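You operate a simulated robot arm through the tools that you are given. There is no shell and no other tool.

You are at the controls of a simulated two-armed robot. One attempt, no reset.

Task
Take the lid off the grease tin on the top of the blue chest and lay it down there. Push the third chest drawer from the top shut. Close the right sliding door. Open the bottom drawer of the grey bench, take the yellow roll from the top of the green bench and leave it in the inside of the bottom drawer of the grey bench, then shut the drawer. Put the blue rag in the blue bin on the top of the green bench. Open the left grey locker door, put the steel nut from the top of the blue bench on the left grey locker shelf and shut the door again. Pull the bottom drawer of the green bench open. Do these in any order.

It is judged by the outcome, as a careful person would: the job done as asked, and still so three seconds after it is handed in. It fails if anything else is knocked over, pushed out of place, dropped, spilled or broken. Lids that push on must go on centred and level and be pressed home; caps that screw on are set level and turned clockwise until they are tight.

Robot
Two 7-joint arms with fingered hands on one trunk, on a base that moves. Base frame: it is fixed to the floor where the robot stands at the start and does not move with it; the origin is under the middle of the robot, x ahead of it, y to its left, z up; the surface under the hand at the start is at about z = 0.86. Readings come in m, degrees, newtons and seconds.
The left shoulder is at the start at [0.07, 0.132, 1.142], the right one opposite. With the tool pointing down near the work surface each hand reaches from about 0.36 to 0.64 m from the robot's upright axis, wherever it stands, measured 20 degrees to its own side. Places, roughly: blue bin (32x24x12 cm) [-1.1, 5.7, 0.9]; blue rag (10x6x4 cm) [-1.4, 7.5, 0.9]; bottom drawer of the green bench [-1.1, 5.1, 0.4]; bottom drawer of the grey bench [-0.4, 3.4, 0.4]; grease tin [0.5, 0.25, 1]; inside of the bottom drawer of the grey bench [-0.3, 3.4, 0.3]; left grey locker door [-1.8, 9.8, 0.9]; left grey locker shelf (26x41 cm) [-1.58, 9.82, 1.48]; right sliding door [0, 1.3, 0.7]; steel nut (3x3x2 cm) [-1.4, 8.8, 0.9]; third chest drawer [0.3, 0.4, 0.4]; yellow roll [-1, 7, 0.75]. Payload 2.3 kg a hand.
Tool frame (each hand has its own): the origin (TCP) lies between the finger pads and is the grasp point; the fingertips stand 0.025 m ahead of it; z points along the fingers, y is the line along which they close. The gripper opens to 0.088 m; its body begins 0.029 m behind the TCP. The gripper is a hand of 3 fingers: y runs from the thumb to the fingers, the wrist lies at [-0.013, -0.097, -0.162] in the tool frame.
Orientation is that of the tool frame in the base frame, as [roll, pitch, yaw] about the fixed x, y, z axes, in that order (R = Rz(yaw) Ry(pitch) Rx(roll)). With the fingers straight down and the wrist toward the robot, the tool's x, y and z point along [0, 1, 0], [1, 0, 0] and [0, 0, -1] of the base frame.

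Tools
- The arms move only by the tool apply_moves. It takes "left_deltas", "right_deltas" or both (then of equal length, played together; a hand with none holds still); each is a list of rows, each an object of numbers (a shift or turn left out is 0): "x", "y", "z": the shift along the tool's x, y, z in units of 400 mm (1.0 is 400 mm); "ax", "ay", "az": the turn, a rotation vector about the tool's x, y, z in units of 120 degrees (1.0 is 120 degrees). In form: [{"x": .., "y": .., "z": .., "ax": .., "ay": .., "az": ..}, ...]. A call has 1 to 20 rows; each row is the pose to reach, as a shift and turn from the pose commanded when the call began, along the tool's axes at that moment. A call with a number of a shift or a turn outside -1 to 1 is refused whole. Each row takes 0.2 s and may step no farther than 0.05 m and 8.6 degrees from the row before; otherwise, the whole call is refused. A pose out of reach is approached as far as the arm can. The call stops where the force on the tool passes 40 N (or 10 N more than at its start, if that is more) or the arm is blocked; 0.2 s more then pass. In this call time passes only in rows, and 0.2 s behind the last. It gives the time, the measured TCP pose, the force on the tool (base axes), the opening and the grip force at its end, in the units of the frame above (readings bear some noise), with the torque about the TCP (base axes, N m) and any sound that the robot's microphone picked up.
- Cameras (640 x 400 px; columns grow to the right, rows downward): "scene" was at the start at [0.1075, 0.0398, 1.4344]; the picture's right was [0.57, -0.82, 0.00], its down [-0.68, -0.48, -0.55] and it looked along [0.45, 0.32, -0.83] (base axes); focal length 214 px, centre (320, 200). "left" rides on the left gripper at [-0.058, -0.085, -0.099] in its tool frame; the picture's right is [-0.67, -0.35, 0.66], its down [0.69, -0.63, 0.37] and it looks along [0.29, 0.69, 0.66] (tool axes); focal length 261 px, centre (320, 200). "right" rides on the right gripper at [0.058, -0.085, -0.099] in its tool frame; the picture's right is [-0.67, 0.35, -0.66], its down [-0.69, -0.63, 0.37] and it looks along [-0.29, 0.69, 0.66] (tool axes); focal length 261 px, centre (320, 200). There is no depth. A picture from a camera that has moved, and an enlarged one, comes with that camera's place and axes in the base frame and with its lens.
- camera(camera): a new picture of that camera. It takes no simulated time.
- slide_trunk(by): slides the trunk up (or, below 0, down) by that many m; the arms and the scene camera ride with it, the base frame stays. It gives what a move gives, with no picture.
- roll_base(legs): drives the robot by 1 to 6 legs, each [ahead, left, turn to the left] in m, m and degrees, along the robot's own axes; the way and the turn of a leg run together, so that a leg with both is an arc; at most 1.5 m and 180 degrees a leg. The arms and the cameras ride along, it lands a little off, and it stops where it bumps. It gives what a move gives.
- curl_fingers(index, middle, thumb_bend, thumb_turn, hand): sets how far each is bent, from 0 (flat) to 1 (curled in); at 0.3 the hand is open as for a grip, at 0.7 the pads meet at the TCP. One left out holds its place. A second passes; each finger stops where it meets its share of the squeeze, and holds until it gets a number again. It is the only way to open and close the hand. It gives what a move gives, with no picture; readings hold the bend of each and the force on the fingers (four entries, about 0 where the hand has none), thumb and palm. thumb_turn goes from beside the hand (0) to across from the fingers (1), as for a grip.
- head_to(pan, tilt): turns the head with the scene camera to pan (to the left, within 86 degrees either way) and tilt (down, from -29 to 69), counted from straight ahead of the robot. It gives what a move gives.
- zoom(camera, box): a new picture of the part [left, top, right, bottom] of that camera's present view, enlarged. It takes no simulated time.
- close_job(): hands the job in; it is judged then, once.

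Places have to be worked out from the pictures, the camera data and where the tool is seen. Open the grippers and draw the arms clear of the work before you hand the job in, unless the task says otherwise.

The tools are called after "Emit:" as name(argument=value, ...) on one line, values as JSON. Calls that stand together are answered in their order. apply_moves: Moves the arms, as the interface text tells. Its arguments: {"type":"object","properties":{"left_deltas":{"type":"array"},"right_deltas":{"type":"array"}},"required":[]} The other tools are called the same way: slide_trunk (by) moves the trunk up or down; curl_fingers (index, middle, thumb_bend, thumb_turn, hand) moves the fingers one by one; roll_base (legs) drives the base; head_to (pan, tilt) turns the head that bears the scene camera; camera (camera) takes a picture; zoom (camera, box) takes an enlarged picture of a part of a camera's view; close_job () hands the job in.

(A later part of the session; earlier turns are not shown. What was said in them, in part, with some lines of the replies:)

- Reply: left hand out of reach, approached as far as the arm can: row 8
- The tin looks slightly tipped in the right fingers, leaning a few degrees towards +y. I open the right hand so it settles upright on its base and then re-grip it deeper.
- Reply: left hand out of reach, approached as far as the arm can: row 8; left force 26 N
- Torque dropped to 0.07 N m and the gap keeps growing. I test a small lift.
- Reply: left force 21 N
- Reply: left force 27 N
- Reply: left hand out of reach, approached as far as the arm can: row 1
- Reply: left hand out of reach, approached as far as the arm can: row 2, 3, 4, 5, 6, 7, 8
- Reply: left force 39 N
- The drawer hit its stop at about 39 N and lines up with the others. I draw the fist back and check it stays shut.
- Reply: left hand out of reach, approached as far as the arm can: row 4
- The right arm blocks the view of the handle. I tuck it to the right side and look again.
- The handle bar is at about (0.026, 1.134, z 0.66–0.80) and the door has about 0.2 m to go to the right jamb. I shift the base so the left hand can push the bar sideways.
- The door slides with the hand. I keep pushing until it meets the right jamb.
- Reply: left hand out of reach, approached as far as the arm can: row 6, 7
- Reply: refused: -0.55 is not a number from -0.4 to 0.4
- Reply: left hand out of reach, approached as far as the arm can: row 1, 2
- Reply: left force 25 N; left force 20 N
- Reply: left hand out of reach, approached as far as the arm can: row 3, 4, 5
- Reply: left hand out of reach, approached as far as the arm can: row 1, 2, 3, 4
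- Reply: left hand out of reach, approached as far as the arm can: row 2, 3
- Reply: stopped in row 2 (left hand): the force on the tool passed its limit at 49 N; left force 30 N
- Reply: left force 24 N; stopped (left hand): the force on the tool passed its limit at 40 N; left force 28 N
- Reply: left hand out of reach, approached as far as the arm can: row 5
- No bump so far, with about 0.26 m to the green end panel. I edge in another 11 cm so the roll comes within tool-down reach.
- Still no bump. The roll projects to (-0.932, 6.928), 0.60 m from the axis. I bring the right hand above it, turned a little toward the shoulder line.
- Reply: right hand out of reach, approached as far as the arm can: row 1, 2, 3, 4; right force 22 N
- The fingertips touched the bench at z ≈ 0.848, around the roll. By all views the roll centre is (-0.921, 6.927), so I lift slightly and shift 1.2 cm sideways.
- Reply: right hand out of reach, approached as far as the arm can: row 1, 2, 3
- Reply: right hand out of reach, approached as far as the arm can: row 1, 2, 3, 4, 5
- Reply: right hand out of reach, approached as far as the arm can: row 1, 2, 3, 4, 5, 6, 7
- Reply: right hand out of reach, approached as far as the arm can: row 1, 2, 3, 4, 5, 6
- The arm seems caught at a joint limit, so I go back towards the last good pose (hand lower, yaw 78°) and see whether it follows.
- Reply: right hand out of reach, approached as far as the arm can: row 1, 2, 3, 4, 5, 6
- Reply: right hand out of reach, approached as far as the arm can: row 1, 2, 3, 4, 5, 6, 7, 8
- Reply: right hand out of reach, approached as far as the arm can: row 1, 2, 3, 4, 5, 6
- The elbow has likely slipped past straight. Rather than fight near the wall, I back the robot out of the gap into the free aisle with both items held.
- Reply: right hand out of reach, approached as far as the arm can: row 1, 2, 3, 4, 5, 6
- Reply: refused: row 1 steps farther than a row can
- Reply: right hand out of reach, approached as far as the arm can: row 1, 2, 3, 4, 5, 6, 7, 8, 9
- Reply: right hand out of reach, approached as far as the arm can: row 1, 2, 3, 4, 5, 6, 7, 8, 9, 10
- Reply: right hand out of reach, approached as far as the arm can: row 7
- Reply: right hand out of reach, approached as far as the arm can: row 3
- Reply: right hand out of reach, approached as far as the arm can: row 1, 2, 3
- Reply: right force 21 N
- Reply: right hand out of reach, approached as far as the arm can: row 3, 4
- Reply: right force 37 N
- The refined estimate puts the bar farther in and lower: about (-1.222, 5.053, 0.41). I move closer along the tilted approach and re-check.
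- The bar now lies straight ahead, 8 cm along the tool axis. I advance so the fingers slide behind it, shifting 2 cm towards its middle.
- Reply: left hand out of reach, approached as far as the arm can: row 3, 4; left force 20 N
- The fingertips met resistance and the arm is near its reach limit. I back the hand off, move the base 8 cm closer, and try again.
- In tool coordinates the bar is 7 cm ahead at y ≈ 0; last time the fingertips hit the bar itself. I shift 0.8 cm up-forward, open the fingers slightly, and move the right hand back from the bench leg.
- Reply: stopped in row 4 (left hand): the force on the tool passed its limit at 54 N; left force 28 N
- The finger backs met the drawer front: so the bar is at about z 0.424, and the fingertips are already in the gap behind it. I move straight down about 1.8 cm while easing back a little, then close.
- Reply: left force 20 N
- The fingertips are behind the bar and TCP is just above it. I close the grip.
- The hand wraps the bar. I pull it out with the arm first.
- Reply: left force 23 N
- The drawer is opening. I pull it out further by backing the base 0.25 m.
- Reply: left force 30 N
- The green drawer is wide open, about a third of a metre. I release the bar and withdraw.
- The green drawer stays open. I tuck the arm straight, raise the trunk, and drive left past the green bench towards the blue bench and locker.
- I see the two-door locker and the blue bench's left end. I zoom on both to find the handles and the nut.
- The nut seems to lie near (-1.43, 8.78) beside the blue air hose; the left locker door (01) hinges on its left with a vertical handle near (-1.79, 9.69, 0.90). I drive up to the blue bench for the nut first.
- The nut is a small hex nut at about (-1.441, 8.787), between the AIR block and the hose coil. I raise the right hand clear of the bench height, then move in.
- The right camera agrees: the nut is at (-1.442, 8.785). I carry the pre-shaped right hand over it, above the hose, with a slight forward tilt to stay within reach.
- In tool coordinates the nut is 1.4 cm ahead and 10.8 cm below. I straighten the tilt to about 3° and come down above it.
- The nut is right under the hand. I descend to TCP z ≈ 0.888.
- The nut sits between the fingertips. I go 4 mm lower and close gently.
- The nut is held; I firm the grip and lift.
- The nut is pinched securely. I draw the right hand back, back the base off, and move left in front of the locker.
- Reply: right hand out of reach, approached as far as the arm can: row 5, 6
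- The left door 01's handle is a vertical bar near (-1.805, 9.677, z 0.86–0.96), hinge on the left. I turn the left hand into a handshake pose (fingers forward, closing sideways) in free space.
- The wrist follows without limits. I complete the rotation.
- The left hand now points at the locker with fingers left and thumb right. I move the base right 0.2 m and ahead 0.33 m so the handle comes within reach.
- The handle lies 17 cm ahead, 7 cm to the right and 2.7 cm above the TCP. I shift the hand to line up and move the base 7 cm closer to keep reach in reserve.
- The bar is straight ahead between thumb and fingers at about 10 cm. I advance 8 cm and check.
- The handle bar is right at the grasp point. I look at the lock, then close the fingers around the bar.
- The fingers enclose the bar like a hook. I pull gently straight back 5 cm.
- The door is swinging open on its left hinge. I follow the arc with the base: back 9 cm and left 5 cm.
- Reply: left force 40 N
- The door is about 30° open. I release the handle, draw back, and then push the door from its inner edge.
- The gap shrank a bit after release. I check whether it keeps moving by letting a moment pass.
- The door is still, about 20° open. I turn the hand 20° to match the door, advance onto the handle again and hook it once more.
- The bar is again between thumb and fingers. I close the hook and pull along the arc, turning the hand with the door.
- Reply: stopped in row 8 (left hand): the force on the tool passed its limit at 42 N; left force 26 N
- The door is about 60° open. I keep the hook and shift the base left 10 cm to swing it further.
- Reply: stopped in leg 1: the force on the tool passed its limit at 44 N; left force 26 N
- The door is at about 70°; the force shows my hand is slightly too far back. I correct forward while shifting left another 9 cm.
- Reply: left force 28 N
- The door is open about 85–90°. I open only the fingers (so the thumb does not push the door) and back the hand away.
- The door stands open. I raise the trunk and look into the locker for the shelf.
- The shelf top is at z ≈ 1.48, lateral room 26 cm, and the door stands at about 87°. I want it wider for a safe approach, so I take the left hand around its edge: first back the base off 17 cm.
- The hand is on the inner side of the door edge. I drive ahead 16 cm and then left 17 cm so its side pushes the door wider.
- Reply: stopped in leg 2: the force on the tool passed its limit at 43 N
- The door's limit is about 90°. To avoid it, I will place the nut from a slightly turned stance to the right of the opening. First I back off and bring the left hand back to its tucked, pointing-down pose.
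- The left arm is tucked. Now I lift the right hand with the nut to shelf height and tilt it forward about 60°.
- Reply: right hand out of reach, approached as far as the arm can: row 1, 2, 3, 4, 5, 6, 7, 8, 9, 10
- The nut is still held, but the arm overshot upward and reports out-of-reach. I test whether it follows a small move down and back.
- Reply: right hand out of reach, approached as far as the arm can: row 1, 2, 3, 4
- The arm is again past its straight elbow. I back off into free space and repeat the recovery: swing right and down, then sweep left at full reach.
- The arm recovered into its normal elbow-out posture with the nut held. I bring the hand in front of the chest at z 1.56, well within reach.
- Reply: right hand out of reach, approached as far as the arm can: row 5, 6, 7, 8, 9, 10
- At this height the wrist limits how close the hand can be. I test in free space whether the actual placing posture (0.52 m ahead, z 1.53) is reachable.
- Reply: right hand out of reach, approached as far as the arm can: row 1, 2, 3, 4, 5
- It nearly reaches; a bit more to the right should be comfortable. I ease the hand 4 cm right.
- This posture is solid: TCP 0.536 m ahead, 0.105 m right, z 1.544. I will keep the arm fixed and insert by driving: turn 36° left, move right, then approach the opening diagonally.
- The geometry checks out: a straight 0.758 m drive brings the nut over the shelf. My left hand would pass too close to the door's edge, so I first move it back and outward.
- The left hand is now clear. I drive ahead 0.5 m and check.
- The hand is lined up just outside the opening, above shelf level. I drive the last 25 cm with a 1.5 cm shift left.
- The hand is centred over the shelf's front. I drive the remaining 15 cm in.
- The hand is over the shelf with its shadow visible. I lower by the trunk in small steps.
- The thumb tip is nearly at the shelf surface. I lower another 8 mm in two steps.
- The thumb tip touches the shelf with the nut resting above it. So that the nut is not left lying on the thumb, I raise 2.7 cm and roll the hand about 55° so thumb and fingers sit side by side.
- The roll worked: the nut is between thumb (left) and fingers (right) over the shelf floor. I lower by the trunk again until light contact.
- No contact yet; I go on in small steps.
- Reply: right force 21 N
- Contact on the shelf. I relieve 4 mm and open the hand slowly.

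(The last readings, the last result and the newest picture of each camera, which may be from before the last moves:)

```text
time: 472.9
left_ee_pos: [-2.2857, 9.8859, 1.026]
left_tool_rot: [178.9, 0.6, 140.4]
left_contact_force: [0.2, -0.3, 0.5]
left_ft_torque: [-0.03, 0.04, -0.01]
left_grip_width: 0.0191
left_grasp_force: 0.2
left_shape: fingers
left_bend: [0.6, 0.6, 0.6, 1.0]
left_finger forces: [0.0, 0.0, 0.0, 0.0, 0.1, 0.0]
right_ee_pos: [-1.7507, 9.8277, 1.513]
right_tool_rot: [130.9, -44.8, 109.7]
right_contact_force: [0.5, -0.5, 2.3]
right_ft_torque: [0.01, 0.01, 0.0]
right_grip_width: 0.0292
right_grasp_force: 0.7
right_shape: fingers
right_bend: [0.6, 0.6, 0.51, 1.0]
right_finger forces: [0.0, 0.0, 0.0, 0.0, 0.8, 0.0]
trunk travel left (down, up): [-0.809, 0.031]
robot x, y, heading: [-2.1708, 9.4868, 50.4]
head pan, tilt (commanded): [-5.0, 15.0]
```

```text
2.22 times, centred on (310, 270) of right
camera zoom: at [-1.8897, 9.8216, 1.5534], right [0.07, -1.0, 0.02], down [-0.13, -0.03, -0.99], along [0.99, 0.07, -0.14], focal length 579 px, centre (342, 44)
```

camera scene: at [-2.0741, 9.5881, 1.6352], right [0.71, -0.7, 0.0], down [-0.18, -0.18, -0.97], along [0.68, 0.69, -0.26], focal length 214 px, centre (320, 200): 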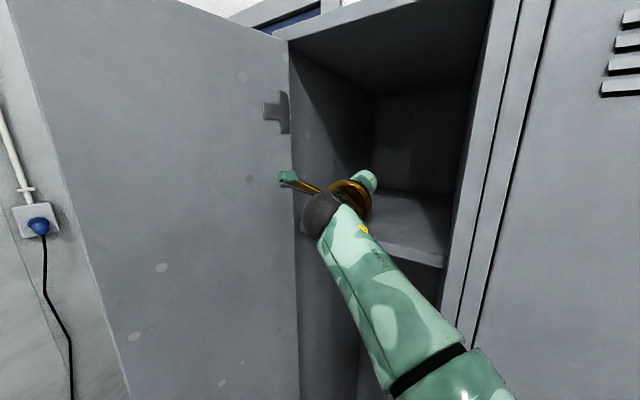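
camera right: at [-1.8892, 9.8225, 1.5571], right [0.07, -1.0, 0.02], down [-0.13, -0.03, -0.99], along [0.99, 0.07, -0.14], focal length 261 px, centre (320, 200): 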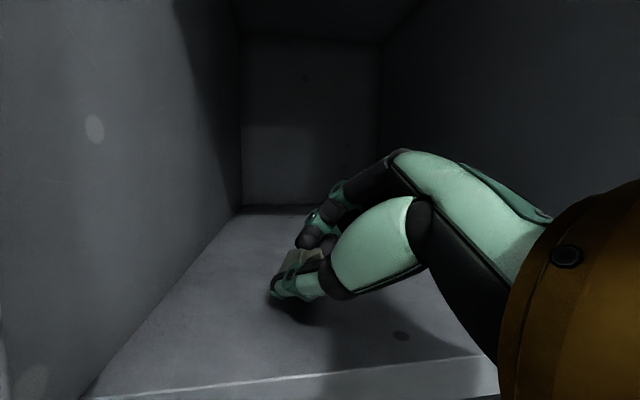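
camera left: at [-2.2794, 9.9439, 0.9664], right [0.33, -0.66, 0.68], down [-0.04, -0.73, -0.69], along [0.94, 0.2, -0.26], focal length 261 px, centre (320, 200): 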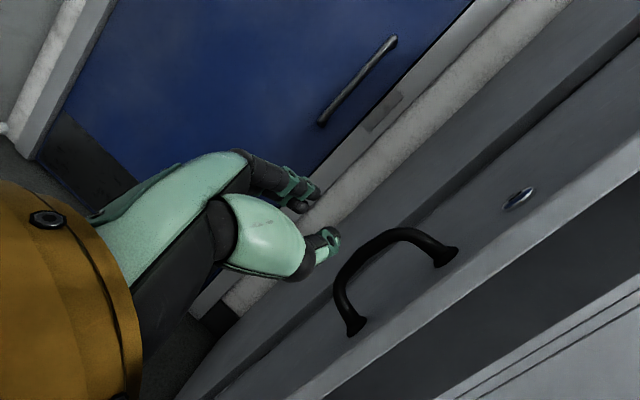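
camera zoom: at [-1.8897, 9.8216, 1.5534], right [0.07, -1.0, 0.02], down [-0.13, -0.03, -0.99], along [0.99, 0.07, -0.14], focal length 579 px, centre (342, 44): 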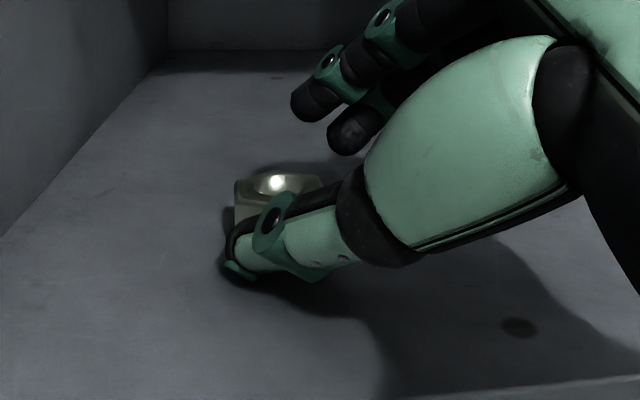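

The nut sits on the shelf just beyond the thumb. I raise the hand 2.5 cm and look.

Emit:
curl_fingers(hand="right", index=0.45, middle=0.45)

Emit:
slide_trunk(by=0.028)

Emit:
zoom(camera="right", box=[200, 180, 420, 360])

```text
time: 473.9
left_ee_pos: [-2.2854, 9.8872, 1.0263]
left_tool_rot: [178.9, 0.6, 140.4]
left_contact_force: [0.3, -0.3, 0.2]
left_ft_torque: [0.02, -0.02, -0.01]
left_grip_width: 0.0193
left_grasp_force: 0.1
left_shape: fingers
left_bend: [0.6, 0.6, 0.6, 1.0]
left_finger forces: [0.1, 0.1, 0.0, 0.1, 0.0, 0.1]
right_ee_pos: [-1.7533, 9.8288, 1.5122]
right_tool_rot: [131.0, -44.8, 109.6]
right_contact_force: [-0.3, 0.1, 1.1]
right_ft_torque: [0.01, 0.03, 0.03]
right_grip_width: 0.0458
right_grasp_force: 0.2
right_shape: fingers
right_bend: [0.45, 0.45, 0.51, 1.0]
right_finger forces: [0.1, 0.0, 0.0, 0.1, 0.8, 0.0]
trunk travel left (down, up): [-0.809, 0.031]
robot x, y, heading: [-2.1733, 9.4863, 50.4]
head pan, tilt (commanded): [-5.0, 15.0]
```

```text
time: 474.6
left_ee_pos: [-2.2849, 9.8866, 1.0539]
left_tool_rot: [179.0, 0.6, 140.4]
left_contact_force: [0.0, 0.4, 0.0]
left_ft_torque: [-0.02, 0.0, -0.02]
left_grip_width: 0.0192
left_grasp_force: 0.0
left_shape: fingers
left_bend: [0.6, 0.6, 0.6, 1.0]
left_finger forces: [0.1, 0.0, 0.0, 0.0, 0.0, 0.0]
right_ee_pos: [-1.7529, 9.8278, 1.5396]
right_tool_rot: [130.9, -44.8, 109.7]
right_contact_force: [-0.2, 0.0, -0.5]
right_ft_torque: [0.0, -0.02, -0.01]
right_grip_width: 0.0465
right_grasp_force: 0.0
right_shape: fingers
right_bend: [0.45, 0.45, 0.5, 1.0]
right_finger forces: [0.0, 0.0, 0.0, 0.0, 0.0, 0.0]
trunk travel left (down, up): [-0.837, 0.003]
robot x, y, heading: [-2.1719, 9.4805, 50.2]
head pan, tilt (commanded): [-5.0, 15.0]
```

```text
2.22 times, centred on (310, 270) of right
camera zoom: at [-1.8895, 9.8215, 1.5815], right [0.07, -1.0, 0.02], down [-0.13, -0.03, -0.99], along [0.99, 0.07, -0.14], focal length 579 px, centre (342, 44)
```

zoom: 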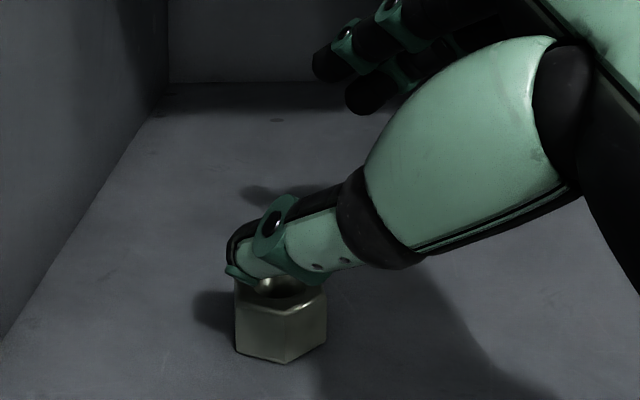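

The nut lies flat on the shelf. I raise the arm another 2.5 cm so the thumb clears the nut before withdrawing.

Emit:
apply_moves(right_deltas=[{"x": 0.022, "y": 0.016, "z": -0.0145}, {"x": 0.0445, "y": 0.032, "z": -0.029}])

Emit:
camera(camera="right")

```text
time: 475.2
left_ee_pos: [-2.2829, 9.8883, 1.0529]
left_tool_rot: [179.0, 0.5, 140.4]
left_contact_force: [0.4, 0.2, 0.1]
left_ft_torque: [0.0, -0.02, 0.01]
left_grip_width: 0.0192
left_grasp_force: 0.0
left_shape: fingers
left_bend: [0.6, 0.6, 0.6, 1.0]
left_finger forces: [0.1, 0.1, 0.0, 0.0, 0.1, 0.0]
right_ee_pos: [-1.7515, 9.8286, 1.5643]
right_tool_rot: [131.1, -44.7, 109.6]
right_contact_force: [1.0, -0.1, 0.6]
right_ft_torque: [0.0, 0.01, 0.01]
right_grip_width: 0.0465
right_grasp_force: 0.0
right_shape: fingers
right_bend: [0.45, 0.45, 0.5, 1.0]
right_finger forces: [0.0, 0.0, 0.0, 0.0, 0.1, 0.0]
trunk travel left (down, up): [-0.837, 0.003]
robot x, y, heading: [-2.1698, 9.4831, 50.4]
head pan, tilt (commanded): [-5.0, 15.0]
```

```text
taken
camera right: at [-1.8885, 9.8236, 1.605], right [0.07, -1.0, 0.02], down [-0.14, -0.03, -0.99], along [0.99, 0.07, -0.14], focal length 261 px, centre (320, 200)
```

right: 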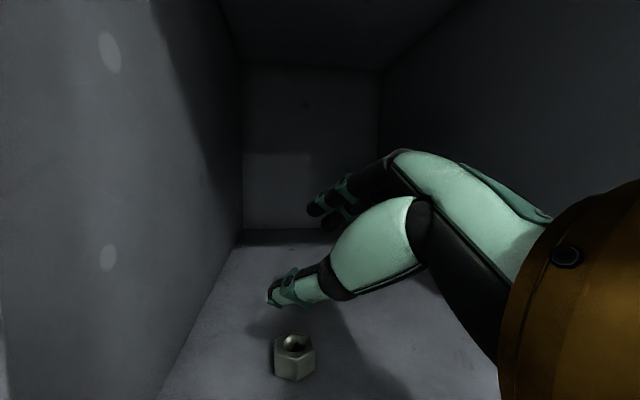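

The nut stands on the shelf about 6 cm behind its front edge, clear of the hand. I back straight out along the same line.

Emit:
roll_base(legs=[[-0.5, 0, 0]])

Emit:
camera(camera="scene")

Emit:
camera(camera="right")

```text
time: 478.1
left_ee_pos: [-2.5983, 9.5109, 1.0526]
left_tool_rot: [179.1, 0.4, 140.6]
left_contact_force: [-0.4, -0.7, -0.1]
left_ft_torque: [0.03, 0.01, -0.03]
left_grip_width: 0.0194
left_grasp_force: 0.1
left_shape: fingers
left_bend: [0.6, 0.6, 0.6, 1.0]
left_finger forces: [0.1, 0.1, 0.0, 0.0, 0.1, 0.1]
right_ee_pos: [-2.0637, 9.4539, 1.5641]
right_tool_rot: [131.1, -44.8, 109.8]
right_contact_force: [-0.2, 1.1, -1.0]
right_ft_torque: [0.01, -0.02, -0.03]
right_grip_width: 0.0465
right_grasp_force: 0.1
right_shape: fingers
right_bend: [0.45, 0.45, 0.5, 1.0]
right_finger forces: [0.0, 0.0, 0.0, 0.0, 0.1, 0.0]
trunk travel left (down, up): [-0.837, 0.003]
robot x, y, heading: [-2.4854, 9.1037, 50.6]
head pan, tilt (commanded): [-5.0, 15.0]
```

```text
taken
camera scene: at [-2.3851, 9.2122, 1.633], right [0.71, -0.7, 0.0], down [-0.18, -0.19, -0.97], along [0.68, 0.69, -0.26], focal length 214 px, centre (320, 200)
```

scene: 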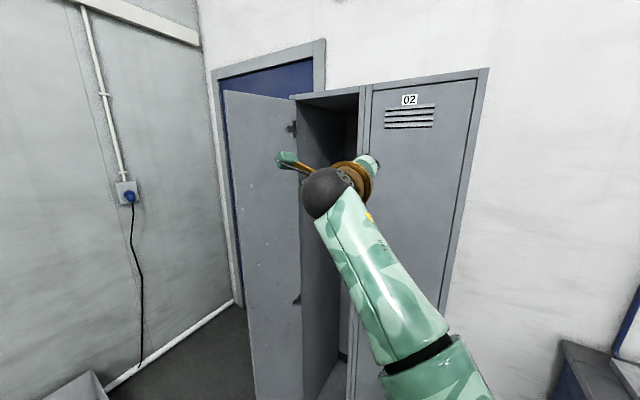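

```text
taken
camera right: at [-2.2011, 9.448, 1.6051], right [0.08, -1.0, 0.02], down [-0.14, -0.03, -0.99], along [0.99, 0.07, -0.14], focal length 261 px, centre (320, 200)
```

right: 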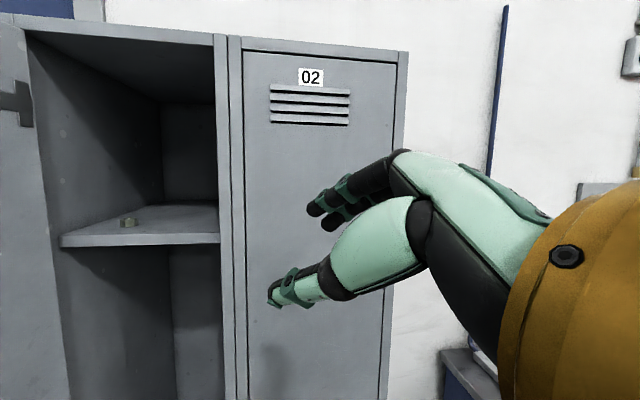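

The nut is plainly visible on the shelf. I restore the right arm to a normal low pose before closing the door.

Emit:
roll_base(legs=[[-0.3, 0, 0]])

Emit:
apply_moves(right_deltas=[{"az": -0.065}, {"az": -0.13}, {"az": -0.195}, {"az": -0.26}, {"az": -0.325}, {"az": -0.39}, {"az": -0.45}])

Emit:
apply_moves(right_deltas=[{"x": -0.03, "y": -0.08, "z": 0.03, "ax": 0.03}, {"x": -0.06, "y": -0.16, "z": 0.06, "ax": 0.08}, {"x": -0.09, "y": -0.24, "z": 0.09, "ax": 0.14}, {"x": -0.12, "y": -0.32, "z": 0.12, "ax": 0.2}, {"x": -0.15, "y": -0.4, "z": 0.14, "ax": 0.26}, {"x": -0.18, "y": -0.48, "z": 0.16, "ax": 0.32}, {"x": -0.2, "y": -0.56, "z": 0.18, "ax": 0.38}, {"x": -0.22, "y": -0.64, "z": 0.2, "ax": 0.44}, {"x": -0.24, "y": -0.72, "z": 0.22, "ax": 0.49}])

Emit:
camera(camera="scene")

```text
time: 480.1
left_ee_pos: [-2.7832, 9.2837, 1.0541]
left_tool_rot: [179.1, 0.5, 140.0]
left_contact_force: [-0.4, 0.2, 0.6]
left_ft_torque: [0.0, 0.01, -0.03]
left_grip_width: 0.0191
left_grasp_force: 0.0
left_shape: fingers
left_bend: [0.6, 0.6, 0.6, 1.0]
left_finger forces: [0.0, 0.1, 0.0, 0.0, 0.0, 0.0]
right_ee_pos: [-2.2496, 9.2237, 1.563]
right_tool_rot: [131.2, -44.8, 109.1]
right_contact_force: [0.5, 0.3, 0.6]
right_ft_torque: [0.0, -0.03, -0.05]
right_grip_width: 0.0465
right_grasp_force: 0.1
right_shape: fingers
right_bend: [0.45, 0.45, 0.5, 1.0]
right_finger forces: [0.1, 0.0, 0.0, 0.0, 0.0, 0.1]
trunk travel left (down, up): [-0.837, 0.003]
robot x, y, heading: [-2.673, 8.8757, 49.8]
head pan, tilt (commanded): [-5.0, 15.0]
```

```text
time: 481.7
left_ee_pos: [-2.7834, 9.2797, 1.0542]
left_tool_rot: [178.9, 0.5, 140.0]
left_contact_force: [0.6, -0.1, -0.3]
left_ft_torque: [-0.01, 0.0, -0.01]
left_grip_width: 0.0194
left_grasp_force: 0.1
left_shape: fingers
left_bend: [0.6, 0.6, 0.6, 1.0]
left_finger forces: [0.0, 0.0, 0.0, 0.1, 0.1, 0.0]
right_ee_pos: [-2.2512, 9.2206, 1.565]
right_tool_rot: [117.7, 1.3, 141.3]
right_contact_force: [-0.3, -0.2, 0.2]
right_ft_torque: [-0.02, 0.02, -0.01]
right_grip_width: 0.0464
right_grasp_force: 0.0
right_shape: fingers
right_bend: [0.45, 0.45, 0.5, 1.0]
right_finger forces: [0.0, 0.0, 0.1, 0.0, 0.0, 0.1]
trunk travel left (down, up): [-0.837, 0.003]
robot x, y, heading: [-2.6721, 8.877, 50.4]
head pan, tilt (commanded): [-5.0, 15.0]
```

```text
time: 483.7
left_ee_pos: [-2.7838, 9.2816, 1.0542]
left_tool_rot: [179.1, 0.5, 140.0]
left_contact_force: [-0.2, 0.0, 0.4]
left_ft_torque: [0.0, 0.0, -0.01]
left_grip_width: 0.0192
left_grasp_force: 0.0
left_shape: fingers
left_bend: [0.6, 0.6, 0.6, 1.0]
left_finger forces: [0.0, 0.1, 0.0, 0.1, 0.0, 0.0]
right_ee_pos: [-2.2075, 9.1105, 1.2736]
right_tool_rot: [176.1, 0.2, 140.9]
right_contact_force: [0.8, 1.0, -0.3]
right_ft_torque: [0.01, 0.0, 0.03]
right_grip_width: 0.0465
right_grasp_force: 0.1
right_shape: fingers
right_bend: [0.45, 0.45, 0.5, 1.0]
right_finger forces: [0.0, 0.0, 0.0, 0.2, 0.0, 0.0]
trunk travel left (down, up): [-0.837, 0.003]
robot x, y, heading: [-2.6744, 8.8773, 49.7]
head pan, tilt (commanded): [-5.0, 15.0]
```

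```text
taken
camera scene: at [-2.5747, 8.9812, 1.6332], right [0.71, -0.71, 0.0], down [-0.18, -0.18, -0.97], along [0.68, 0.68, -0.26], focal length 214 px, centre (320, 200)
```

scene: 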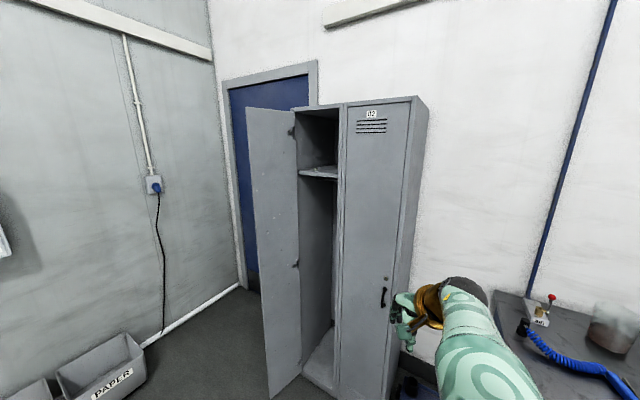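

Now I face the locker squarely and move to its left front, so the left hand can reach the outer side of the open door.

Emit:
roll_base(legs=[[0, 0, -36.5], [0, 0.67, 0], [0.35, 0, 0]])

Emit:
head_to(pan=25, tilt=35)

Emit:
camera(camera="scene")

```text
time: 491.1
left_ee_pos: [-2.3285, 10.005, 1.0531]
left_tool_rot: [178.8, 0.6, 103.2]
left_contact_force: [-0.3, -0.4, 0.8]
left_ft_torque: [-0.01, 0.01, -0.02]
left_grip_width: 0.0193
left_grasp_force: 0.2
left_shape: fingers
left_bend: [0.6, 0.6, 0.6, 1.0]
left_finger forces: [0.1, 0.1, 0.1, 0.0, 0.0, 0.0]
right_ee_pos: [-1.9689, 9.5218, 1.2721]
right_tool_rot: [176.4, 0.1, 104.0]
right_contact_force: [-0.1, -0.7, -0.2]
right_ft_torque: [0.01, -0.03, 0.02]
right_grip_width: 0.0467
right_grasp_force: 0.0
right_shape: fingers
right_bend: [0.45, 0.45, 0.5, 1.0]
right_finger forces: [0.0, 0.0, 0.0, 0.0, 0.0, 0.0]
trunk travel left (down, up): [-0.837, 0.003]
robot x, y, heading: [-2.4795, 9.6133, 13.2]
head pan, tilt (commanded): [-5.0, 15.0]
```

```text
time: 492.1
left_ee_pos: [-2.3253, 10.0067, 1.0533]
left_tool_rot: [178.9, 0.4, 103.2]
left_contact_force: [0.3, 0.0, 0.5]
left_ft_torque: [0.01, -0.03, -0.01]
left_grip_width: 0.0191
left_grasp_force: 0.0
left_shape: fingers
left_bend: [0.6, 0.6, 0.6, 1.0]
left_finger forces: [0.1, 0.0, 0.0, 0.1, 0.0, 0.1]
right_ee_pos: [-1.9652, 9.5207, 1.2702]
right_tool_rot: [176.5, -0.4, 103.7]
right_contact_force: [-0.3, 0.1, 0.4]
right_ft_torque: [-0.03, 0.0, -0.01]
right_grip_width: 0.0468
right_grasp_force: 0.0
right_shape: fingers
right_bend: [0.45, 0.45, 0.5, 1.0]
right_finger forces: [0.1, 0.0, 0.1, 0.0, 0.1, 0.0]
trunk travel left (down, up): [-0.837, 0.003]
robot x, y, heading: [-2.4797, 9.6141, 13.2]
head pan, tilt (commanded): [25.0, 35.0]
```

```text
taken
camera scene: at [-2.361, 9.6804, 1.6013], right [0.62, -0.79, 0.0], down [-0.45, -0.35, -0.82], along [0.65, 0.5, -0.57], focal length 214 px, centre (320, 200)
```

scene: 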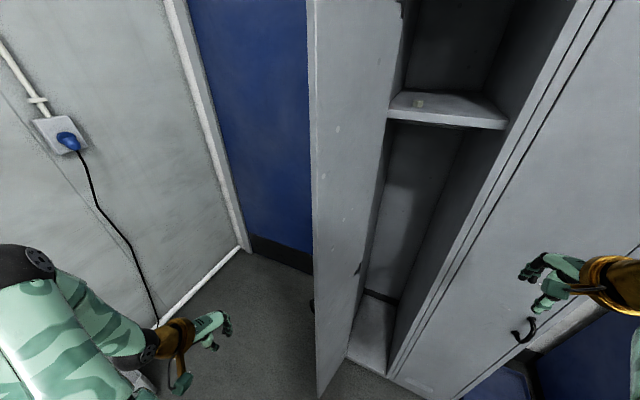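

The hand is left of the door's free edge. I extend it forward beside the door's outer face and tuck the right hand a little.

Emit:
apply_moves(left_deltas=[{"x": -0.01, "y": 0.11}, {"x": -0.02, "y": 0.22}, {"x": -0.03, "y": 0.33}, {"x": -0.04, "y": 0.44}, {"x": -0.05, "y": 0.54}, {"x": -0.06, "y": 0.6}], right_deltas=[{"y": -0.05}, {"y": -0.1}, {"y": -0.15}, {"y": -0.2}, {"y": -0.25}, {"y": -0.25}])

Emit:
camera(camera="scene")

Emit:
camera(camera="left")

```text
time: 493.4
left_ee_pos: [-2.0859, 10.0367, 1.0575]
left_tool_rot: [179.0, 0.6, 103.2]
left_contact_force: [0.0, 0.0, 0.8]
left_ft_torque: [0.02, -0.02, -0.02]
left_grip_width: 0.0191
left_grasp_force: 0.1
left_shape: fingers
left_bend: [0.6, 0.6, 0.6, 1.0]
left_finger forces: [0.0, 0.0, 0.0, 0.1, 0.1, 0.0]
right_ee_pos: [-2.0481, 9.4945, 1.2584]
right_tool_rot: [176.5, 0.0, 104.1]
right_contact_force: [0.2, 0.5, 0.4]
right_ft_torque: [0.01, 0.0, 0.0]
right_grip_width: 0.0467
right_grasp_force: 0.0
right_shape: fingers
right_bend: [0.45, 0.45, 0.5, 1.0]
right_finger forces: [0.0, 0.0, 0.0, 0.1, 0.0, 0.1]
right hand out of reach, approached as far as the arm can: row 5, 6
trunk travel left (down, up): [-0.837, 0.003]
robot x, y, heading: [-2.4784, 9.6124, 13.2]
head pan, tilt (commanded): [25.0, 35.0]
```

```text
taken
camera scene: at [-2.3602, 9.6806, 1.6011], right [0.62, -0.79, 0.0], down [-0.45, -0.35, -0.82], along [0.64, 0.51, -0.57], focal length 214 px, centre (320, 200)
```

scene: 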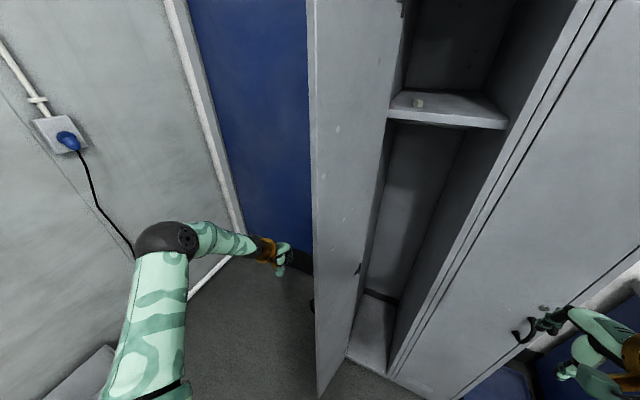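

```text
taken
camera left: at [-2.156, 9.9614, 1.1562], right [-0.17, -0.74, -0.65], down [-0.76, 0.52, -0.38], along [0.62, 0.43, -0.65], focal length 261 px, centre (320, 200)
```

left: 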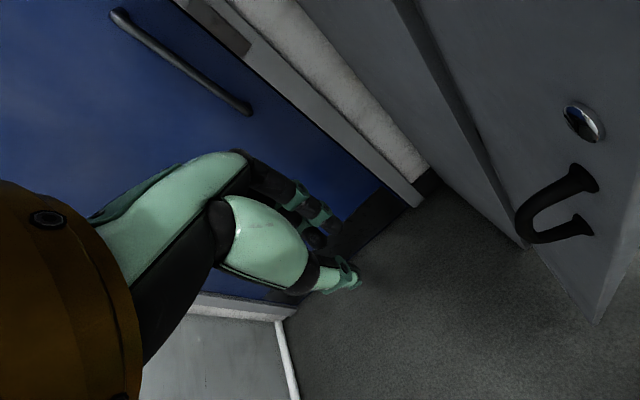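

The wrist camera sticks out on the hand's right side, so I turn the left hand 60° clockwise and make a fist, to push with its knuckles to the right and forward.

Emit:
curl_fingers(hand="left", index=1.0, middle=1.0, thumb_bend=0.5)

Emit:
apply_moves(left_deltas=[{"az": 0.065}, {"az": 0.13}, {"az": 0.195}, {"az": 0.26}, {"az": 0.325}, {"az": 0.39}, {"az": 0.45}, {"az": 0.5}])

Emit:
camera(camera="left")

Emit:
camera(camera="scene")

```text
time: 494.4
left_ee_pos: [-2.0868, 10.0367, 1.0583]
left_tool_rot: [178.8, 0.5, 103.2]
left_contact_force: [0.6, 0.1, 0.9]
left_ft_torque: [0.0, -0.03, -0.03]
left_grip_width: 0.0437
left_grasp_force: 0.0
left_shape: fingers
left_bend: [1.0, 1.0, 0.5, 1.0]
left_finger forces: [0.0, 0.0, 0.1, 0.0, 0.1, 0.1]
right_ee_pos: [-2.0493, 9.4942, 1.2589]
right_tool_rot: [176.5, 0.1, 104.0]
right_contact_force: [0.3, 0.1, 0.9]
right_ft_torque: [0.02, 0.0, 0.02]
right_grip_width: 0.0465
right_grasp_force: 0.1
right_shape: fingers
right_bend: [0.45, 0.45, 0.5, 1.0]
right_finger forces: [0.0, 0.0, 0.0, 0.1, 0.0, 0.0]
trunk travel left (down, up): [-0.837, 0.003]
robot x, y, heading: [-2.4814, 9.6155, 13.2]
head pan, tilt (commanded): [25.0, 35.0]
```

```text
time: 496.2
left_ee_pos: [-2.0875, 10.0367, 1.0582]
left_tool_rot: [179.0, -0.6, 43.0]
left_contact_force: [-0.2, 0.6, 0.8]
left_ft_torque: [-0.02, -0.01, -0.01]
left_grip_width: 0.0439
left_grasp_force: 0.1
left_shape: fingers
left_bend: [1.0, 1.0, 0.5, 1.0]
left_finger forces: [0.1, 0.0, 0.0, 0.0, 0.0, 0.0]
right_ee_pos: [-2.0494, 9.4939, 1.2582]
right_tool_rot: [176.6, 0.1, 104.1]
right_contact_force: [0.1, -0.9, 0.7]
right_ft_torque: [0.0, 0.0, -0.01]
right_grip_width: 0.0469
right_grasp_force: 0.0
right_shape: fingers
right_bend: [0.45, 0.45, 0.5, 1.0]
right_finger forces: [0.0, 0.0, 0.1, 0.1, 0.1, 0.0]
trunk travel left (down, up): [-0.837, 0.003]
robot x, y, heading: [-2.4821, 9.6151, 13.2]
head pan, tilt (commanded): [25.0, 35.0]
```

```text
taken
camera left: at [-2.1878, 10.0603, 1.155], right [-0.71, -0.21, -0.67], down [0.08, 0.93, -0.37], along [0.7, -0.32, -0.65], focal length 261 px, centre (320, 200)
```

left: 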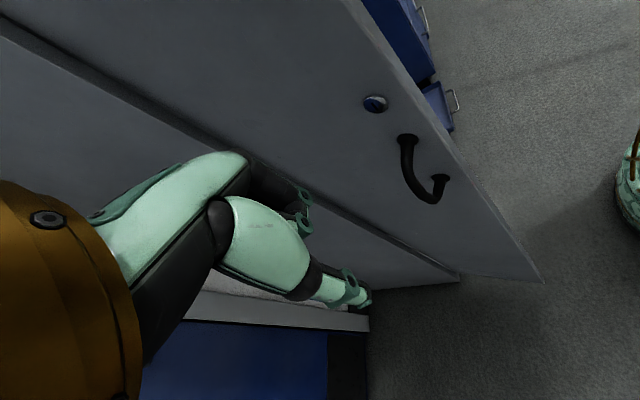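

```text
taken
camera scene: at [-2.3608, 9.6804, 1.6012], right [0.62, -0.79, 0.0], down [-0.45, -0.35, -0.82], along [0.64, 0.51, -0.57], focal length 214 px, centre (320, 200)
```

scene: 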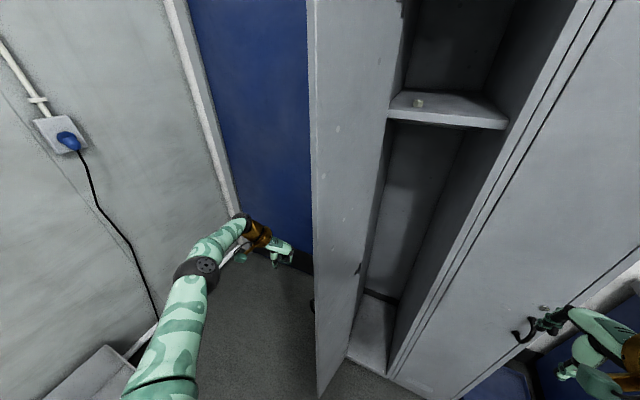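

The fist faces the door's outer side. I push to the right and forward.

Emit:
apply_moves(left_deltas=[{"y": 0.06}, {"y": 0.12}, {"y": 0.18}, {"y": 0.24}, {"y": 0.3}, {"y": 0.36}, {"y": 0.42}, {"y": 0.48}])

Emit:
camera(camera="scene")

Emit:
camera(camera="left")

```text
time: 498.1
left_ee_pos: [-1.9866, 9.897, 1.0635]
left_tool_rot: [179.0, -0.6, 43.2]
left_contact_force: [0.8, -0.5, 0.2]
left_ft_torque: [0.0, -0.02, -0.04]
left_grip_width: 0.0436
left_grasp_force: 0.0
left_shape: fingers
left_bend: [1.0, 1.0, 0.5, 1.0]
left_finger forces: [0.1, 0.1, 0.0, 0.0, 0.0, 0.1]
left hand out of reach, approached as far as the arm can: row 5, 6, 7, 8
right_ee_pos: [-2.0496, 9.4933, 1.259]
right_tool_rot: [176.4, 0.1, 104.0]
right_contact_force: [-0.6, -1.0, 0.4]
right_ft_torque: [-0.01, 0.0, 0.01]
right_grip_width: 0.0469
right_grasp_force: 0.1
right_shape: fingers
right_bend: [0.45, 0.45, 0.5, 1.0]
right_finger forces: [0.1, 0.0, 0.0, 0.0, 0.0, 0.0]
trunk travel left (down, up): [-0.837, 0.003]
robot x, y, heading: [-2.4816, 9.6137, 13.1]
head pan, tilt (commanded): [25.0, 35.0]
```

```text
taken
camera scene: at [-2.3612, 9.6797, 1.6013], right [0.62, -0.79, 0.0], down [-0.45, -0.35, -0.82], along [0.64, 0.51, -0.57], focal length 214 px, centre (320, 200)
```

scene: 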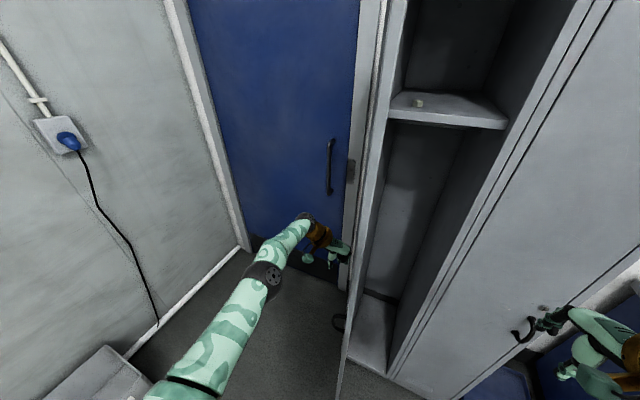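

```text
taken
camera left: at [-2.0876, 9.92, 1.1616], right [-0.71, -0.21, -0.67], down [0.08, 0.93, -0.37], along [0.7, -0.31, -0.65], focal length 261 px, centre (320, 200)
```

left: 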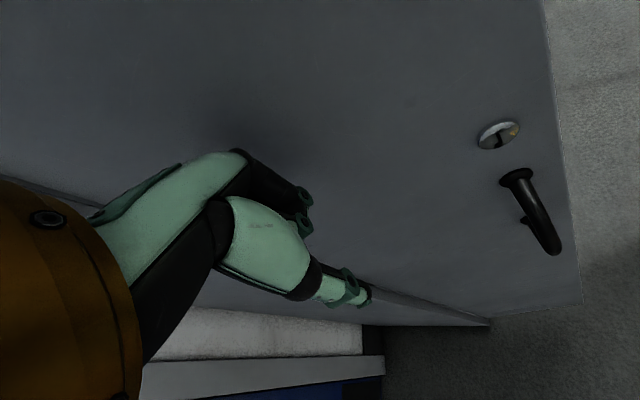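

The door is swinging shut. The arm is near its limit, so I push on with the base: forward and right.

Emit:
roll_base(legs=[[0.04, -0.08, 0]])

Emit:
camera(camera="scene")

Emit:
roll_base(legs=[[0.04, -0.07, 0]])

Emit:
camera(camera="scene")

```text
time: 499.2
left_ee_pos: [-1.9352, 9.8338, 1.0651]
left_tool_rot: [178.7, -0.6, 43.2]
left_contact_force: [0.2, 0.8, -0.4]
left_ft_torque: [-0.01, -0.05, -0.02]
left_grip_width: 0.0442
left_grasp_force: 0.0
left_shape: fingers
left_bend: [1.0, 1.0, 0.5, 1.0]
left_finger forces: [0.0, 0.0, 0.1, 0.1, 0.0, 0.2]
right_ee_pos: [-1.9988, 9.4305, 1.2621]
right_tool_rot: [176.2, 0.3, 104.0]
right_contact_force: [-0.1, -0.7, 0.0]
right_ft_torque: [-0.03, 0.0, -0.01]
right_grip_width: 0.0468
right_grasp_force: 0.1
right_shape: fingers
right_bend: [0.45, 0.45, 0.5, 1.0]
right_finger forces: [0.0, 0.1, 0.0, 0.0, 0.0, 0.0]
trunk travel left (down, up): [-0.837, 0.003]
robot x, y, heading: [-2.42, 9.5452, 13.1]
head pan, tilt (commanded): [25.0, 35.0]
```

```text
taken
camera scene: at [-2.3124, 9.6193, 1.6014], right [0.62, -0.79, 0.01], down [-0.45, -0.36, -0.82], along [0.65, 0.5, -0.57], focal length 214 px, centre (320, 200)
```

scene: 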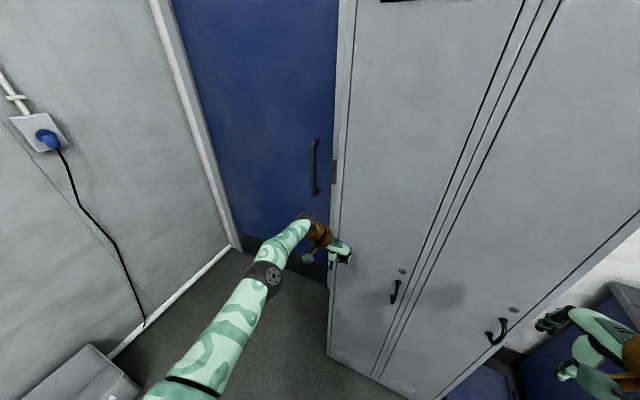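

```text
time: 500.2
left_ee_pos: [-1.8805, 9.774, 1.0652]
left_tool_rot: [178.7, -0.6, 43.1]
left_contact_force: [0.1, -0.7, -0.4]
left_ft_torque: [-0.03, 0.0, -0.01]
left_grip_width: 0.044
left_grasp_force: 0.1
left_shape: fingers
left_bend: [1.0, 1.0, 0.5, 1.0]
left_finger forces: [0.0, 0.0, 0.0, 0.0, 0.1, 0.1]
right_ee_pos: [-1.9433, 9.3698, 1.2608]
right_tool_rot: [176.2, 0.5, 104.0]
right_contact_force: [-0.2, 0.6, 0.1]
right_ft_torque: [-0.05, 0.03, -0.01]
right_grip_width: 0.0466
right_grasp_force: 0.0
right_shape: fingers
right_bend: [0.45, 0.45, 0.5, 1.0]
right_finger forces: [0.0, 0.0, 0.0, 0.0, 0.1, 0.1]
trunk travel left (down, up): [-0.837, 0.003]
robot x, y, heading: [-2.3662, 9.485, 13.3]
head pan, tilt (commanded): [25.0, 35.0]
```

```text
taken
camera scene: at [-2.2569, 9.5584, 1.6014], right [0.62, -0.79, 0.01], down [-0.45, -0.36, -0.82], along [0.65, 0.5, -0.57], focal length 214 px, centre (320, 200)
```

scene: 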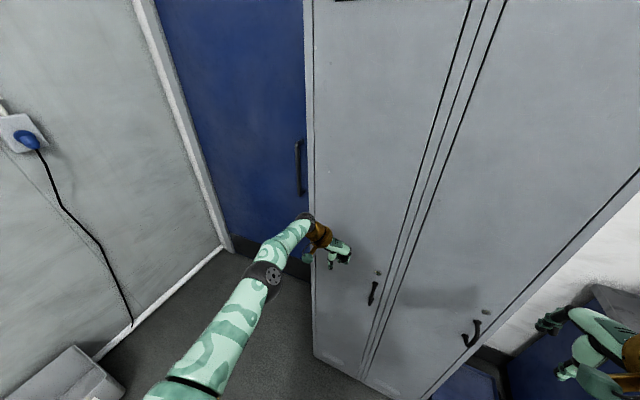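

The door looks shut. I zoom to check its seams.

Emit:
zoom(camera="scene", box=[290, 0, 500, 400])

Emit:
camera(camera="left")

Emit:
head_to(pan=20, tilt=10)

Emit:
camera(camera="scene")

```text
1.00 times, centred on (395, 200) of scene (not enlarged: the box is as wide or as high as the picture)
camera zoom: at [-2.2569, 9.5584, 1.6014], right [0.62, -0.79, 0.01], down [-0.45, -0.36, -0.82], along [0.65, 0.5, -0.57], focal length 214 px, centre (245, 200)
```

zoom: 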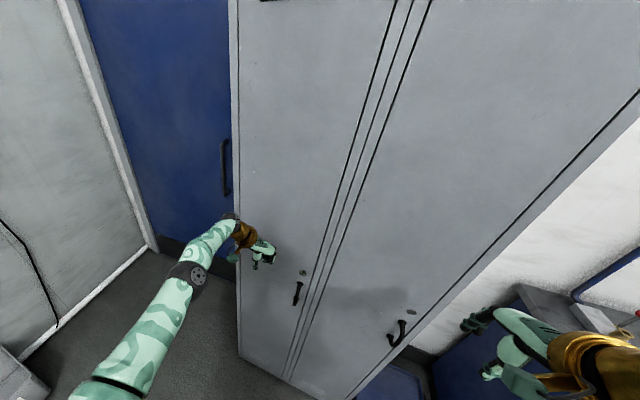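

```text
taken
camera left: at [-1.9817, 9.7973, 1.1618], right [-0.71, -0.21, -0.67], down [0.08, 0.92, -0.37], along [0.7, -0.32, -0.64], focal length 261 px, centre (320, 200)
```

left: 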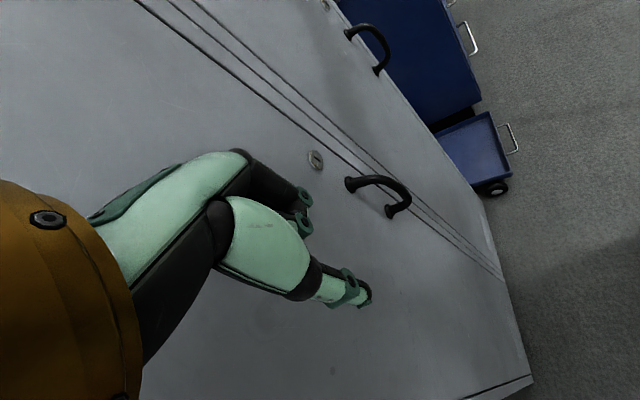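

```text
time: 501.1
left_ee_pos: [-1.8747, 9.7693, 1.0642]
left_tool_rot: [179.1, -0.6, 43.4]
left_contact_force: [-0.2, 0.0, 0.1]
left_ft_torque: [0.02, -0.01, 0.04]
left_grip_width: 0.0437
left_grasp_force: 0.0
left_shape: fingers
left_bend: [1.0, 1.0, 0.5, 1.0]
left_finger forces: [0.0, 0.1, 0.0, 0.0, 0.0, 0.0]
right_ee_pos: [-1.937, 9.3641, 1.2578]
right_tool_rot: [176.6, 0.1, 104.2]
right_contact_force: [-0.4, -0.1, -0.6]
right_ft_torque: [0.0, -0.04, -0.02]
right_grip_width: 0.0467
right_grasp_force: 0.1
right_shape: fingers
right_bend: [0.45, 0.45, 0.5, 1.0]
right_finger forces: [0.1, 0.0, 0.0, 0.0, 0.0, 0.0]
trunk travel left (down, up): [-0.837, 0.003]
robot x, y, heading: [-2.3727, 9.4889, 13.1]
head pan, tilt (commanded): [20.0, 10.0]
```

```text
taken
camera scene: at [-2.2407, 9.5468, 1.6413], right [0.55, -0.84, 0.0], down [-0.15, -0.09, -0.98], along [0.82, 0.54, -0.17], focal length 214 px, centre (320, 200)
```

scene: 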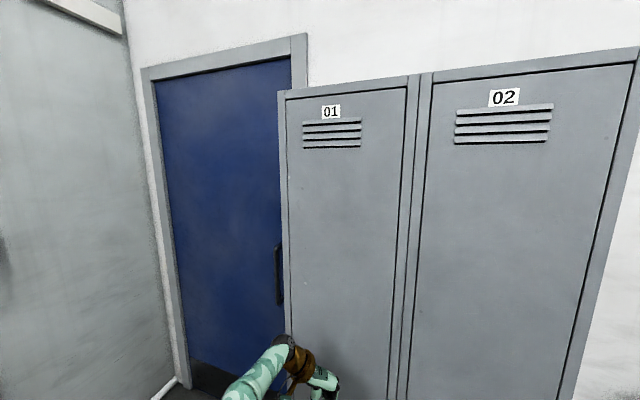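

Door 01 is flush like 02. For certainty I press it gently by inching the base forward with the fist against it.

Emit:
roll_base(legs=[[0.05, 0, 0]])

Emit:
camera(camera="scene")

```text
time: 502.1
left_ee_pos: [-1.8484, 9.775, 1.0669]
left_tool_rot: [179.4, 0.0, 42.2]
left_contact_force: [-9.3, -1.1, 3.9]
left_ft_torque: [0.06, -0.62, -0.18]
left_grip_width: 0.044
left_grasp_force: 4.6
left_shape: fingers
left_bend: [1.0, 1.0, 0.5, 1.0]
left_finger forces: [0.0, 7.3, 0.0, 0.0, 0.0, 2.4]
right_ee_pos: [-1.9044, 9.3736, 1.2614]
right_tool_rot: [176.2, 0.0, 104.2]
right_contact_force: [0.4, 0.5, 0.1]
right_ft_torque: [0.01, 0.0, 0.05]
right_grip_width: 0.0471
right_grasp_force: 0.1
right_shape: fingers
right_bend: [0.45, 0.45, 0.5, 1.0]
right_finger forces: [0.0, 0.1, 0.0, 0.0, 0.0, 0.1]
trunk travel left (down, up): [-0.837, 0.003]
robot x, y, heading: [-2.327, 9.4962, 13.4]
head pan, tilt (commanded): [20.0, 10.0]
stopped in leg 1: the force on the tool passed its limit at 95 N (the readings are from after the stop); the commanded pose is now the measured one
```

```text
taken
camera scene: at [-2.2115, 9.5554, 1.6422], right [0.55, -0.84, 0.0], down [-0.14, -0.09, -0.99], along [0.82, 0.54, -0.17], focal length 214 px, centre (320, 200)
```

scene: 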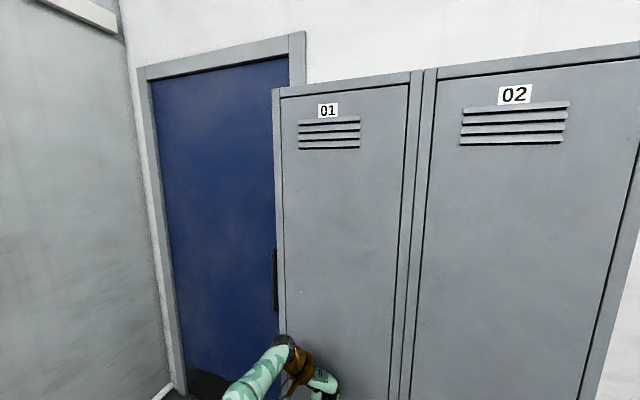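

The door is firmly shut against its stop. I back away, open both hands, and check that it stays closed.

Emit:
roll_base(legs=[[-0.5, 0, 0]])

Emit:
curl_fingers(hand="left", index=0.3, middle=0.3, thumb_bend=0.3)

Emit:
curl_fingers(hand="right", index=0.3, middle=0.3, thumb_bend=0.3)

Emit:
head_to(pan=10, tilt=20)

Emit:
camera(camera="scene")

Emit:
zoom(camera="scene", box=[220, 0, 460, 400])

```text
time: 505.1
left_ee_pos: [-2.3363, 9.6607, 1.0611]
left_tool_rot: [179.4, 0.3, 42.1]
left_contact_force: [-0.3, 0.1, 0.3]
left_ft_torque: [-0.03, -0.06, -0.02]
left_grip_width: 0.0441
left_grasp_force: 0.0
left_shape: fingers
left_bend: [1.0, 1.0, 0.5, 1.0]
left_finger forces: [0.0, 0.1, 0.1, 0.0, 0.0, 0.0]
right_ee_pos: [-2.3937, 9.2585, 1.257]
right_tool_rot: [176.6, 0.0, 104.3]
right_contact_force: [-0.2, -0.3, 0.0]
right_ft_torque: [-0.02, 0.0, -0.03]
right_grip_width: 0.0468
right_grasp_force: 0.0
right_shape: fingers
right_bend: [0.45, 0.45, 0.5, 1.0]
right_finger forces: [0.1, 0.0, 0.0, 0.0, 0.1, 0.0]
trunk travel left (down, up): [-0.837, 0.003]
robot x, y, heading: [-2.8304, 9.3794, 13.5]
head pan, tilt (commanded): [20.0, 10.0]
```

```text
time: 506.1
left_ee_pos: [-2.3383, 9.6595, 1.0625]
left_tool_rot: [179.3, 0.3, 42.1]
left_contact_force: [-0.3, 0.0, 0.4]
left_ft_torque: [-0.03, 0.01, -0.01]
left_grip_width: 0.0843
left_grasp_force: 0.1
left_shape: fingers
left_bend: [0.3, 0.3, 0.3, 0.98]
left_finger forces: [0.0, 0.0, 0.0, 0.0, 0.0, 0.0]
right_ee_pos: [-2.3962, 9.2573, 1.2579]
right_tool_rot: [176.6, 0.1, 104.2]
right_contact_force: [0.4, 0.2, 0.6]
right_ft_torque: [-0.01, -0.04, 0.01]
right_grip_width: 0.0465
right_grasp_force: 0.1
right_shape: fingers
right_bend: [0.45, 0.45, 0.5, 1.0]
right_finger forces: [0.0, 0.0, 0.0, 0.0, 0.0, 0.1]
trunk travel left (down, up): [-0.837, 0.003]
robot x, y, heading: [-2.8274, 9.3768, 13.1]
head pan, tilt (commanded): [20.0, 10.0]
```

```text
time: 507.1
left_ee_pos: [-2.3373, 9.6609, 1.0637]
left_tool_rot: [179.4, 0.2, 42.1]
left_contact_force: [-0.7, 0.3, 0.3]
left_ft_torque: [-0.02, -0.03, 0.0]
left_grip_width: 0.0843
left_grasp_force: 0.0
left_shape: fingers
left_bend: [0.3, 0.3, 0.3, 0.98]
left_finger forces: [0.0, 0.0, 0.0, 0.0, 0.0, 0.0]
right_ee_pos: [-2.3961, 9.2575, 1.2577]
right_tool_rot: [176.5, 0.1, 104.2]
right_contact_force: [0.6, 0.5, -0.6]
right_ft_torque: [-0.01, 0.01, -0.02]
right_grip_width: 0.0846
right_grasp_force: 0.0
right_shape: fingers
right_bend: [0.3, 0.3, 0.3, 0.98]
right_finger forces: [0.1, 0.1, 0.0, 0.1, 0.0, 0.0]
trunk travel left (down, up): [-0.837, 0.003]
robot x, y, heading: [-2.8298, 9.3766, 13.2]
head pan, tilt (commanded): [20.0, 10.0]
```

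```text
time: 507.8
left_ee_pos: [-2.3384, 9.661, 1.0627]
left_tool_rot: [179.4, 0.1, 42.2]
left_contact_force: [0.3, 0.0, -1.0]
left_ft_torque: [0.01, -0.01, 0.01]
left_grip_width: 0.0844
left_grasp_force: 0.2
left_shape: fingers
left_bend: [0.3, 0.3, 0.3, 0.98]
left_finger forces: [0.0, 0.1, 0.0, 0.1, 0.0, 0.0]
right_ee_pos: [-2.3959, 9.2579, 1.2578]
right_tool_rot: [176.5, 0.0, 104.2]
right_contact_force: [0.3, 0.1, 0.6]
right_ft_torque: [-0.01, -0.01, 0.01]
right_grip_width: 0.0841
right_grasp_force: 0.0
right_shape: fingers
right_bend: [0.3, 0.3, 0.3, 0.98]
right_finger forces: [0.1, 0.1, 0.1, 0.1, 0.1, 0.1]
trunk travel left (down, up): [-0.837, 0.003]
robot x, y, heading: [-2.8249, 9.3768, 13.1]
head pan, tilt (commanded): [10.0, 20.0]
```

```text
taken
camera scene: at [-2.6918, 9.4261, 1.6251], right [0.4, -0.92, 0.0], down [-0.31, -0.14, -0.94], along [0.86, 0.37, -0.34], focal length 214 px, centre (320, 200)
```

scene: 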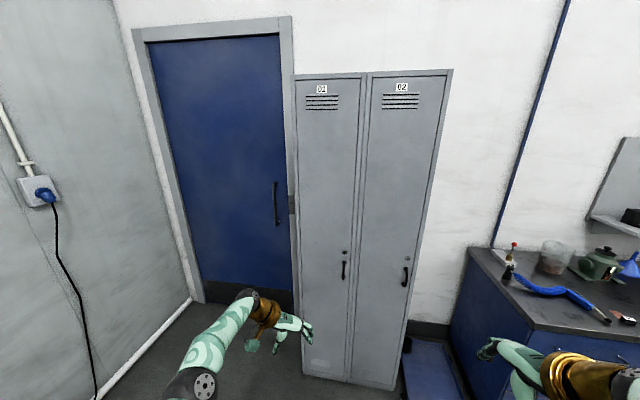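

```text
1.00 times, centred on (340, 200) of scene (not enlarged: the box is as wide or as high as the picture)
camera zoom: at [-2.6918, 9.4261, 1.6251], right [0.4, -0.92, 0.0], down [-0.31, -0.14, -0.94], along [0.86, 0.37, -0.34], focal length 214 px, centre (300, 200)
```

zoom: 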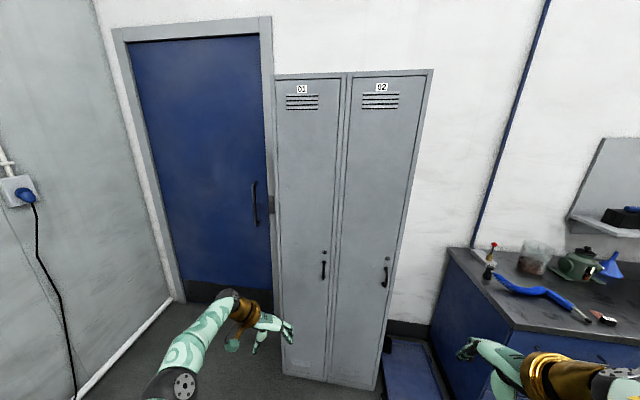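

Everything is in its final state: both locker doors are closed and my hands are open and clear of all work. The earlier readings also support the rest (drawer stops felt at 37–39 N, the sliding door blocked at its end, the green drawer open), so I hand the job in.

Emit:
close_job()

```text
The job is handed in.
```

I finished all seven jobs and handed the work in. I haven't had a verdict on it yet.

- **Grease tin:** the lid turned out to screw on. I unscrewed it and laid it flat on the chest top. The open tin stands upright, a couple of centimetres from where it was.
- **Third chest drawer:** pushed shut until it hit its stop.
- **Right sliding door:** closed. It slid freely, then stopped flush with the frame.
- **Grey bench, bottom drawer:** the yellow roll lies on the drawer floor between two hose clamps, and the drawer is shut to its stop.
- **Blue rag:** in the blue bin on the green bench.
- **Left grey locker:** the nut was standing flat on the shelf, about 6 cm from the front edge, when I last saw it. The door is shut and stayed shut after I backed away. My last push on the closed door peaked at 95 N, and I could not see the nut after that.
- **Green bench, bottom drawer:** pulled open about a third of a metre.

I did not drive back at the end to look at the chest, the cupboard or the two benches again. What I say about those comes from when I finished each one. I saw nothing knocked over or dropped along the way. Both hands are open and clear of the work.
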